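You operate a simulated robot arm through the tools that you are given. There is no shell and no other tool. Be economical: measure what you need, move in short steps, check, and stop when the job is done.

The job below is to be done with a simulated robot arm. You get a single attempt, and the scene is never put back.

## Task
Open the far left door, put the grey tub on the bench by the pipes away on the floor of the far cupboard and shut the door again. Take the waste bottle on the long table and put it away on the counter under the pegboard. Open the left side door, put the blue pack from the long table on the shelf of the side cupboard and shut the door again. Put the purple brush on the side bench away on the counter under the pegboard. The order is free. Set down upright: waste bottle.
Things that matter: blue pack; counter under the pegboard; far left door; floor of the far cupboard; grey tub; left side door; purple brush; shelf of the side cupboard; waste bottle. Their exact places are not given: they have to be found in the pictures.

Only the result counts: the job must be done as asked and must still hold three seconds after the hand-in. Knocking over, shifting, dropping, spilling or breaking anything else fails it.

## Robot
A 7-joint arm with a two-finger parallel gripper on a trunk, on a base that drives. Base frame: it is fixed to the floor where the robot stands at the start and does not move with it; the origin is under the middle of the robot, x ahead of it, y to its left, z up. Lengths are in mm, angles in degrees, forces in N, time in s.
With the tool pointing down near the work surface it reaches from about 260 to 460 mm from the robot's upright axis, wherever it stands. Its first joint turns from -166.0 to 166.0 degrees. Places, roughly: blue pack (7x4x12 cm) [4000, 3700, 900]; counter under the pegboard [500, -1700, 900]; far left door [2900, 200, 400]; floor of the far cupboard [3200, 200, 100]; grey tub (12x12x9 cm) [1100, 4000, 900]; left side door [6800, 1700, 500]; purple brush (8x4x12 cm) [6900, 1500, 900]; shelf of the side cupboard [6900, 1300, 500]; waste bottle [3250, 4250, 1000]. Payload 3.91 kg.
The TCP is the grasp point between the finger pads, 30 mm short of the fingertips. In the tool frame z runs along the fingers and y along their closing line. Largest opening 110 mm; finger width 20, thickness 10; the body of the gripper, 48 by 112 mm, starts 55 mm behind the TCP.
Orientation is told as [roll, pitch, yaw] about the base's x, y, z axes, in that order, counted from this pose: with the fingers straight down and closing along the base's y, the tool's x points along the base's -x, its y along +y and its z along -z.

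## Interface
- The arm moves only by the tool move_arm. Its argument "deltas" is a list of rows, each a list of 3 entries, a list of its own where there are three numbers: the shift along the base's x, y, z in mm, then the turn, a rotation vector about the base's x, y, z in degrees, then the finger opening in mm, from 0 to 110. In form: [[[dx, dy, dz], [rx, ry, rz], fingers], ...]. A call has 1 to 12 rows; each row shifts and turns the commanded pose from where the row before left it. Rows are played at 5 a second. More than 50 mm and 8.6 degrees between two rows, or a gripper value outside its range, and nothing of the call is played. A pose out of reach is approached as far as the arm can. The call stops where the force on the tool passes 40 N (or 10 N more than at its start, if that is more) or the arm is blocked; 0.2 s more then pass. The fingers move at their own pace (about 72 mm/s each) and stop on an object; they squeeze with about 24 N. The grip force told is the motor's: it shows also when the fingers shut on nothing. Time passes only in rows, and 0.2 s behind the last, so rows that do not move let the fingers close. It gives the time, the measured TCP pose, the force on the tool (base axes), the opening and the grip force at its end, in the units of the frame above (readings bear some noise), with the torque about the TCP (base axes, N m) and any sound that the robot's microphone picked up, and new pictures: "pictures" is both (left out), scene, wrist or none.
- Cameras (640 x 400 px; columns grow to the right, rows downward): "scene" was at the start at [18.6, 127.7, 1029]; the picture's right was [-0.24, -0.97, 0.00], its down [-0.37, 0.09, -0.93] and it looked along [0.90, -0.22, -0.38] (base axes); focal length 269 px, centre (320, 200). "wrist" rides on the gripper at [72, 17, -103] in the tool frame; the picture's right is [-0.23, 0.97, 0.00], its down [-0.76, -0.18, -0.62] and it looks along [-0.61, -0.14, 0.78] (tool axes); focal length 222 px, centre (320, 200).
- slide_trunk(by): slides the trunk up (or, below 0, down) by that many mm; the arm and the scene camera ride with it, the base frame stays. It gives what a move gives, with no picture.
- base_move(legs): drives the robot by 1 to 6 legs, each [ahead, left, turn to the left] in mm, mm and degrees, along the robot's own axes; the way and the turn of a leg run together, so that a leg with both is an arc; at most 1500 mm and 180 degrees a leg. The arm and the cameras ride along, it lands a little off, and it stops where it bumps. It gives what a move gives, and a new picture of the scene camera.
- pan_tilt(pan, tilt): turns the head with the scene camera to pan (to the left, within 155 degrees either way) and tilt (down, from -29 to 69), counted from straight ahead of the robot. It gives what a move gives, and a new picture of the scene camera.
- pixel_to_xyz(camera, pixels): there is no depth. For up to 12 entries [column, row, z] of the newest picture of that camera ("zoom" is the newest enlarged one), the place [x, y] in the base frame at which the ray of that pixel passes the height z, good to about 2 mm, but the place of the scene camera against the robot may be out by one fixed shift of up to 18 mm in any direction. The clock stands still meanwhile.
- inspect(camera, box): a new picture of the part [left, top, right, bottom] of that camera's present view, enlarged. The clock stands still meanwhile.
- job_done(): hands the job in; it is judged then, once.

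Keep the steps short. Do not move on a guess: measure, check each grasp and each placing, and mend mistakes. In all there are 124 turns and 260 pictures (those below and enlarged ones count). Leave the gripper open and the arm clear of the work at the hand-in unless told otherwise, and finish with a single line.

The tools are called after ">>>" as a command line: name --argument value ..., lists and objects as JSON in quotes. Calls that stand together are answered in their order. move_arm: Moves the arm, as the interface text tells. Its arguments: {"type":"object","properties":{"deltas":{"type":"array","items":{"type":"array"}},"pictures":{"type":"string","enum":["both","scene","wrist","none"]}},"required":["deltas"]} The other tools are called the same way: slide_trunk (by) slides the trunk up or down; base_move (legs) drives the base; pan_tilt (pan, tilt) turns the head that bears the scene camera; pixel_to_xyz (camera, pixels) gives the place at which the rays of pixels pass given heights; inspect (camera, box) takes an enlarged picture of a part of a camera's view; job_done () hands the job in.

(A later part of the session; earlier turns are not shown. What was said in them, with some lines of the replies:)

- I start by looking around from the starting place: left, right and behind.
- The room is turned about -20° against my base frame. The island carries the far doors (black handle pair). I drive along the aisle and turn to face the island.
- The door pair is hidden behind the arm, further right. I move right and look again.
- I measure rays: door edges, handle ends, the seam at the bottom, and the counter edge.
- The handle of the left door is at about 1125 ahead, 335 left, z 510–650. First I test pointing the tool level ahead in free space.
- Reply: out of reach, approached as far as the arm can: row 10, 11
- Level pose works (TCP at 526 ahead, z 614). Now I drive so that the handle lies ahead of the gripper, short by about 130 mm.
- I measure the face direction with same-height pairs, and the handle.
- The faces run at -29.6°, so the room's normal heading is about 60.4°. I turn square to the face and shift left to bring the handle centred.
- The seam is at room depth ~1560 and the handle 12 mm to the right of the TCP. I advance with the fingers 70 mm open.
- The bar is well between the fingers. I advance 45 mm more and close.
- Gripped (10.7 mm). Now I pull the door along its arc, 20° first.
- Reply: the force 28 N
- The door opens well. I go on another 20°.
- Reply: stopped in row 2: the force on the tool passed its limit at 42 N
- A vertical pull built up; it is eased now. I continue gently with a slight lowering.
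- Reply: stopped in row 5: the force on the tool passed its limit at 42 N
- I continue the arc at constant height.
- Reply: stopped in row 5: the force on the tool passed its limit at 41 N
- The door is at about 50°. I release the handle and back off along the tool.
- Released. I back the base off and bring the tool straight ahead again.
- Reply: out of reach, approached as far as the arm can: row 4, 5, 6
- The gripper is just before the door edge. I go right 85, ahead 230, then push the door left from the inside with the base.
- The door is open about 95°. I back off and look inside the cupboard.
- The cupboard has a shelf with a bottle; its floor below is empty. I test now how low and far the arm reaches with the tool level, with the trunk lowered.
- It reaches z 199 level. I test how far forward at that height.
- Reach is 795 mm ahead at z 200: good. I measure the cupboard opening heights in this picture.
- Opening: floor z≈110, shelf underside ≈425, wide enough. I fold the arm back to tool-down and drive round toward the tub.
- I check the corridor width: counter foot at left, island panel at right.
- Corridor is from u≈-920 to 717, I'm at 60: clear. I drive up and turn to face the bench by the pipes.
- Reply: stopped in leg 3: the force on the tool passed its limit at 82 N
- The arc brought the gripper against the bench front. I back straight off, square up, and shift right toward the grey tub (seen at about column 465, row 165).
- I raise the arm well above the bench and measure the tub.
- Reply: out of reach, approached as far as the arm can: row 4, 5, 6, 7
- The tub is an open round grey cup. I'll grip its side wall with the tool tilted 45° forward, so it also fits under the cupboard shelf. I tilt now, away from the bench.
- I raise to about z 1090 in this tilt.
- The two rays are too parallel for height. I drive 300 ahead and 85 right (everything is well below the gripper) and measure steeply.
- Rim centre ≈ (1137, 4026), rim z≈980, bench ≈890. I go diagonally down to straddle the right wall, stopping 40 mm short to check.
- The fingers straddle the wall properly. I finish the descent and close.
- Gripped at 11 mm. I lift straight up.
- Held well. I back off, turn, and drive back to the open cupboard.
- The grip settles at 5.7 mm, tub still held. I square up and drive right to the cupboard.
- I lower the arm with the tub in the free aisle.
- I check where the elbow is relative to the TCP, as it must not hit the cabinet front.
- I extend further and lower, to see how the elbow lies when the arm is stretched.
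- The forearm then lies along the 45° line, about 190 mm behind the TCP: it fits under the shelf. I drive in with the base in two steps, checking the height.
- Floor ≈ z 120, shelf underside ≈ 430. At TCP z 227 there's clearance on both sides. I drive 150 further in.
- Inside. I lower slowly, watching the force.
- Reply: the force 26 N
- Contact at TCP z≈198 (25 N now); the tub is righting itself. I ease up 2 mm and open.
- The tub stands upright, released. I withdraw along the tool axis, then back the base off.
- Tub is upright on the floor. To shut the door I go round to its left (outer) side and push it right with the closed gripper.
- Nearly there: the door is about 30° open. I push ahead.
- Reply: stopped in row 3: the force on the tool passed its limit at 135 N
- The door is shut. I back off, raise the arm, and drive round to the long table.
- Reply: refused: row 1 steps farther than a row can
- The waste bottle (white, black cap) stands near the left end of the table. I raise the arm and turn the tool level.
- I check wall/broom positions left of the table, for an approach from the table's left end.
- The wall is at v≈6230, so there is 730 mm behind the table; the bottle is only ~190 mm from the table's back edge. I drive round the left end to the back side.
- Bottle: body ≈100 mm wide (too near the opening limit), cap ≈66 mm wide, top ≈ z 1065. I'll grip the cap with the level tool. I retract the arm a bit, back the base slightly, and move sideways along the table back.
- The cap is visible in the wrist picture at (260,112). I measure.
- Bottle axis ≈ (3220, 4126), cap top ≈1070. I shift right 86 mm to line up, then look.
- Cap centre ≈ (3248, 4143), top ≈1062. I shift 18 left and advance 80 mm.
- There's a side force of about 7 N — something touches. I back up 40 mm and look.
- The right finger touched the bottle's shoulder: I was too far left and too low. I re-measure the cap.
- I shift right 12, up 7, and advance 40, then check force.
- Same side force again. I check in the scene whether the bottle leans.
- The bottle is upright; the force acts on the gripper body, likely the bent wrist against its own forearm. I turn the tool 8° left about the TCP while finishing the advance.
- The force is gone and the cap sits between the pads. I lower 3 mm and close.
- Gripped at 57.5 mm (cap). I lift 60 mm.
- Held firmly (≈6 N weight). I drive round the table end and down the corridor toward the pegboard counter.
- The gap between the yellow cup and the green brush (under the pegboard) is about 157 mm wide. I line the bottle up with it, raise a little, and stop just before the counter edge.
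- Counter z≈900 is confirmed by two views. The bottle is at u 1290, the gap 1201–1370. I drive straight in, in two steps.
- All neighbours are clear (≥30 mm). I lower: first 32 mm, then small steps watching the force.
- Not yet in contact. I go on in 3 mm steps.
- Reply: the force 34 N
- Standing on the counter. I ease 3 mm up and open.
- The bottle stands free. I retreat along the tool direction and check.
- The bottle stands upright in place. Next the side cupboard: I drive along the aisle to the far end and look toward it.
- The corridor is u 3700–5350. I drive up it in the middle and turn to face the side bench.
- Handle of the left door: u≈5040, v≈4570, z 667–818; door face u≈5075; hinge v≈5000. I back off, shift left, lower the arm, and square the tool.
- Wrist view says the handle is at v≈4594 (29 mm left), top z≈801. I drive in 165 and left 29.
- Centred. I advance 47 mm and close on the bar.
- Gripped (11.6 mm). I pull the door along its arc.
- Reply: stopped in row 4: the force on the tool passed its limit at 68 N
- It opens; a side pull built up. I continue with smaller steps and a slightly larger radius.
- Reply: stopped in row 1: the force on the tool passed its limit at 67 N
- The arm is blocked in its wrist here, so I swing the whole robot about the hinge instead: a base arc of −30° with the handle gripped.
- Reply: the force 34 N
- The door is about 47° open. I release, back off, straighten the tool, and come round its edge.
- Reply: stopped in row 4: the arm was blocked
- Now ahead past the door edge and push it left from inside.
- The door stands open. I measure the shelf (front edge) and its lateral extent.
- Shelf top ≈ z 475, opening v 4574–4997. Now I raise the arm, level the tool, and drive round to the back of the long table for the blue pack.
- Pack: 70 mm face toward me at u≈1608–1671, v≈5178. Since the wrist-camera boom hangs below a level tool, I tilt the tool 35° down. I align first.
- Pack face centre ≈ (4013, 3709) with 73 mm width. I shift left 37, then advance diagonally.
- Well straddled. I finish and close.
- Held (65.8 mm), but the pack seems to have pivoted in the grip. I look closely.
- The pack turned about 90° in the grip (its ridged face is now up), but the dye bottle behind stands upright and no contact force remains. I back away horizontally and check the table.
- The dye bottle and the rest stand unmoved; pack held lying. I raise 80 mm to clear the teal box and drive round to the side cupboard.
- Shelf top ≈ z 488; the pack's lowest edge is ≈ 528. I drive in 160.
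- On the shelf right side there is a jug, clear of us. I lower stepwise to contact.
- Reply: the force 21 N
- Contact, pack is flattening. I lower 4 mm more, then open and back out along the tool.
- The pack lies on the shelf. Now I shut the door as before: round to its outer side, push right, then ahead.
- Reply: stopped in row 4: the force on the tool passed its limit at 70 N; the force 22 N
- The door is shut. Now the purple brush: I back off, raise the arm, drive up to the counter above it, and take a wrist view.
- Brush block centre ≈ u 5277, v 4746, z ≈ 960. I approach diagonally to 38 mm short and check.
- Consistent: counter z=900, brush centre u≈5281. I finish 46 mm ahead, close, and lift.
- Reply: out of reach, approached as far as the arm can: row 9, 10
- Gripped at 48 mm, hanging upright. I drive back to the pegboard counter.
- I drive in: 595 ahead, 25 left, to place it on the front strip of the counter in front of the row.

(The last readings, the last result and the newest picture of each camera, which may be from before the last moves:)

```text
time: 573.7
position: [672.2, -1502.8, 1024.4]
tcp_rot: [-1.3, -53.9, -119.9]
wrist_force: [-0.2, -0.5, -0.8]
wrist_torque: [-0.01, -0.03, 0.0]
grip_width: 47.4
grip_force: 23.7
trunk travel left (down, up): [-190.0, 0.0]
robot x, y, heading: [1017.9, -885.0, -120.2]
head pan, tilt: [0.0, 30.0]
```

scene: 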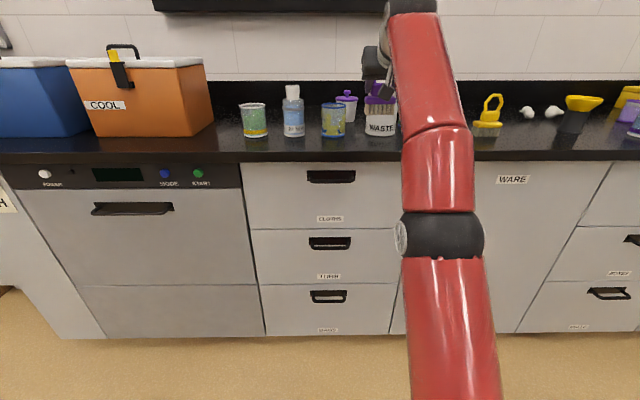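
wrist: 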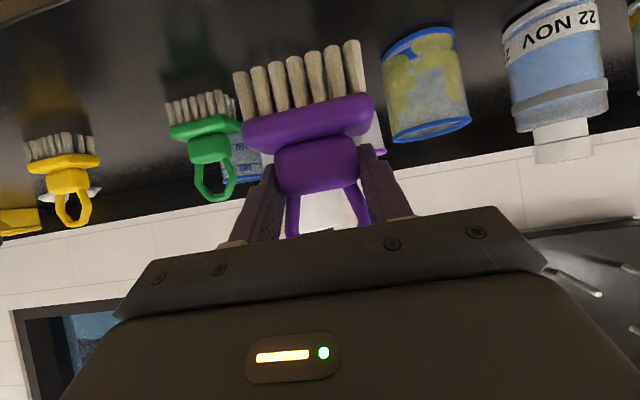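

Placement spot: u 1327, v −975, clear of the bottle by ~75 mm. I lower in steps.

>>> move_arm --deltas '[[[0, 0, -14], [0, 0, 0], 30], [[0, 0, -14], [0, 0, 0], 30], [[0, 0, -14], [0, 0, 0], 30]]' --pictures "none"

>>> move_arm --deltas '[[[0, 0, -4], [0, 0, 0], 30], [[0, 0, -4], [0, 0, 0], 30]]' --pictures "none"

>>> move_arm --deltas '[[[0, 0, -3], [0, 0, 0], 30], [[0, 0, -3], [0, 0, 0], 30]]' --pictures "wrist"

```text
time: 574.5
position: [671.8, -1504.1, 984.2]
tcp_rot: [-1.2, -54.0, -119.6]
wrist_force: [0.8, 0.0, -0.7]
wrist_torque: [0.02, 0.04, 0.01]
grip_width: 47.6
grip_force: 23.8
trunk travel left (down, up): [-190.0, 0.0]
robot x, y, heading: [1018.1, -884.0, -120.4]
head pan, tilt: [0.0, 30.0]
```

```text
time: 575.1
position: [671.7, -1502.7, 975.7]
tcp_rot: [-1.3, -53.9, -119.8]
wrist_force: [0.1, -0.2, -0.3]
wrist_torque: [0.02, -0.01, -0.01]
grip_width: 47.2
grip_force: 23.7
trunk travel left (down, up): [-190.0, 0.0]
robot x, y, heading: [1017.2, -885.0, -120.3]
head pan, tilt: [0.0, 30.0]
```

```text
time: 575.7
position: [671.5, -1503.4, 969.3]
tcp_rot: [-1.3, -54.0, -119.8]
wrist_force: [1.0, 0.4, -0.9]
wrist_torque: [0.03, 0.02, 0.03]
grip_width: 47.4
grip_force: 24.3
trunk travel left (down, up): [-190.0, 0.0]
robot x, y, heading: [1018.0, -887.4, -120.2]
head pan, tilt: [0.0, 30.0]
```

wrist: 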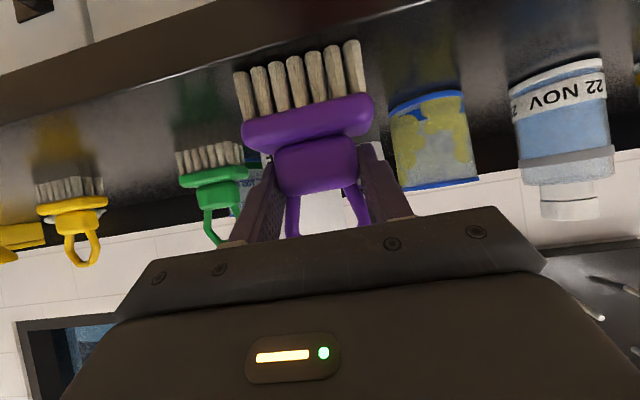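

>>> move_arm --deltas '[[[0, 0, -2.5], [0, 0, 0], 30], [[0, 0, -2.5], [0, 0, 0], 30]]' --pictures "none"

>>> move_arm --deltas '[[[0, 0, -2.5], [0, 0, 0], 30], [[0, 0, -2], [0, 0, 0], 30]]' --pictures "wrist"

```text
time: 576.3
position: [672.5, -1501.8, 968.2]
tcp_rot: [-1.1, -54.3, -119.8]
wrist_force: [-0.9, -3.4, 14.6]
wrist_torque: [-0.31, -0.18, -0.08]
grip_width: 47.5
grip_force: 24.1
trunk travel left (down, up): [-190.0, 0.0]
robot x, y, heading: [1015.8, -888.7, -120.5]
head pan, tilt: [0.0, 30.0]
```

```text
time: 576.9
position: [672.6, -1499.7, 964.9]
tcp_rot: [-1.2, -54.7, -119.7]
wrist_force: [-5.3, -6.4, 32.2]
wrist_torque: [-0.65, -0.29, -0.13]
grip_width: 47.7
grip_force: 24.7
trunk travel left (down, up): [-190.0, 0.0]
robot x, y, heading: [1018.2, -887.9, -120.2]
head pan, tilt: [0.0, 30.0]
```

wrist: 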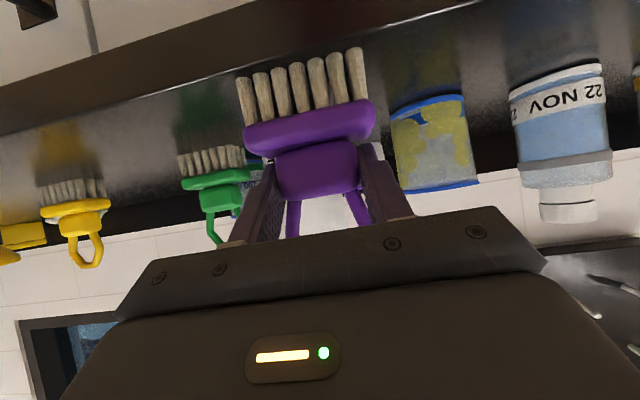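

The brush stands on the counter (contact at z≈968, now 32 N). I ease 4 mm up, open, and withdraw along the tool axis.

>>> move_arm --deltas '[[[0, 0, 4], [0, 0, 0], 44], [[0, 0, 0], [0, 0, 0], 56], [[0, 0, 0], [0, 0, 0], 75], [[0, 0, 0], [0, 0, 0], 95], [[0, 0, 0], [0, 0, 0], 95]]' --pictures "wrist"

>>> move_arm --deltas '[[[13, 23, 19], [0, 0, 0], 95], [[16, 28, 23], [0, 0, 0], 95], [[16, 28, 23], [0, 0, 0], 95], [[16, 28, 23], [0, 0, 0], 95]]' --pictures "none"

>>> base_move --legs '[[-350, 0, 0]]'

>>> inspect --camera "scene" --box '[240, 60, 480, 220]'

```text
time: 578.1
position: [673.9, -1501.8, 962.1]
tcp_rot: [-1.2, -53.7, -119.7]
wrist_force: [2.9, -0.6, 7.7]
wrist_torque: [-0.32, -0.27, 0.08]
grip_width: 96.2
grip_force: 1.2
trunk travel left (down, up): [-190.0, 0.0]
robot x, y, heading: [1017.9, -889.9, -120.2]
head pan, tilt: [0.0, 30.0]
```

wrist: 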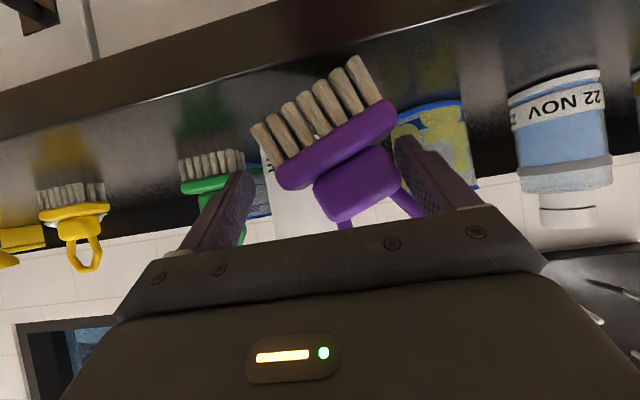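

```text
time: 579.1
position: [732.9, -1395.8, 1051.4]
tcp_rot: [-1.2, -53.9, -119.7]
wrist_force: [-1.1, -1.3, 0.4]
wrist_torque: [-0.01, 0.02, -0.01]
grip_width: 95.1
grip_force: 0.0
trunk travel left (down, up): [-190.0, 0.0]
robot x, y, heading: [1015.9, -885.8, -120.0]
head pan, tilt: [0.0, 30.0]
```

```text
time: 581.4
position: [906.9, -1091.2, 1051.4]
tcp_rot: [-1.2, -53.8, -120.0]
wrist_force: [0.7, -0.1, 0.6]
wrist_torque: [-0.01, 0.03, 0.0]
grip_width: 94.9
grip_force: 0.0
trunk travel left (down, up): [-190.0, 0.0]
robot x, y, heading: [1196.9, -584.1, -120.2]
head pan, tilt: [0.0, 30.0]
```

scene: 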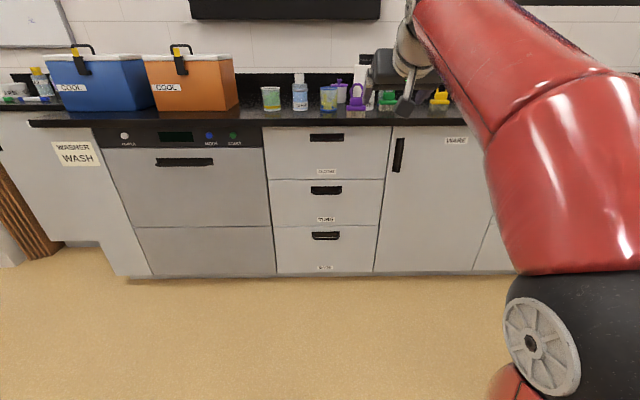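

```text
2.50 times, centred on (360, 140) of scene
5 turns are left
```

zoom: 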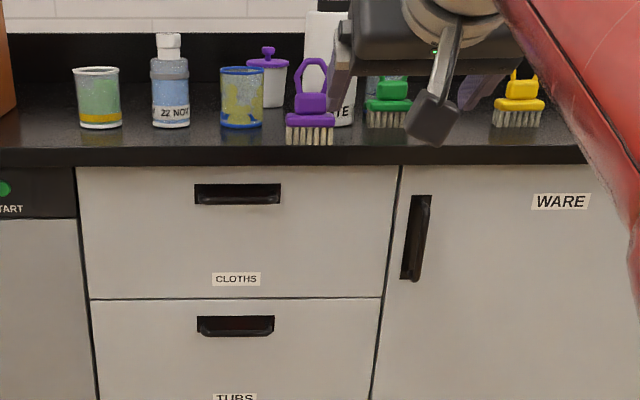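

The brush stands upright on the counter and the row behind it is unmoved. I back off a little more with the gripper open for a last check.

>>> move_arm --deltas '[[[0, 0, 0], [0, 0, 0], 110], [[0, 0, 0], [0, 0, 0], 110]]' --pictures "none"

>>> base_move --legs '[[-150, -250, 0]]'

>>> inspect --camera "scene" --box '[200, 40, 460, 200]'

```text
time: 582.0
position: [906.2, -1091.7, 1051.7]
tcp_rot: [-1.1, -53.9, -120.0]
wrist_force: [1.0, 0.0, 0.0]
wrist_torque: [-0.01, -0.04, 0.01]
grip_width: 110.1
grip_force: 0.1
trunk travel left (down, up): [-190.0, 0.0]
robot x, y, heading: [1194.0, -582.1, -120.5]
head pan, tilt: [0.0, 30.0]
```

```text
time: 584.0
position: [765.9, -835.9, 1051.4]
tcp_rot: [-1.3, -53.9, -120.2]
wrist_force: [0.4, 0.6, 0.4]
wrist_torque: [0.02, 0.01, -0.03]
grip_width: 109.8
grip_force: 0.1
trunk travel left (down, up): [-190.0, 0.0]
robot x, y, heading: [1053.1, -331.4, -120.5]
head pan, tilt: [0.0, 30.0]
```

scene: 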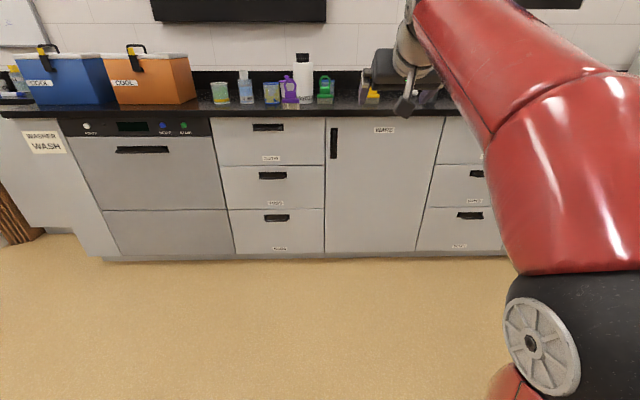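

```text
2.46 times, centred on (330, 120) of scene
4 turns are left
```

zoom: 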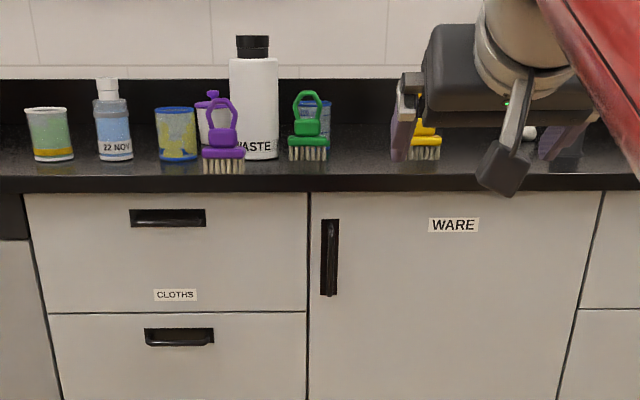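

The waste bottle and the purple brush both stand upright on the counter under the pegboard. Both doors are shut with their things inside, the gripper is open and the arm is clear. I hand the job in.

>>> job_done

```text
The job is handed in.
```

All four items are put away as asked, both doors are shut, and the job is handed in; the blue pack lies flat on its shelf because it turned in the grip during the lift.
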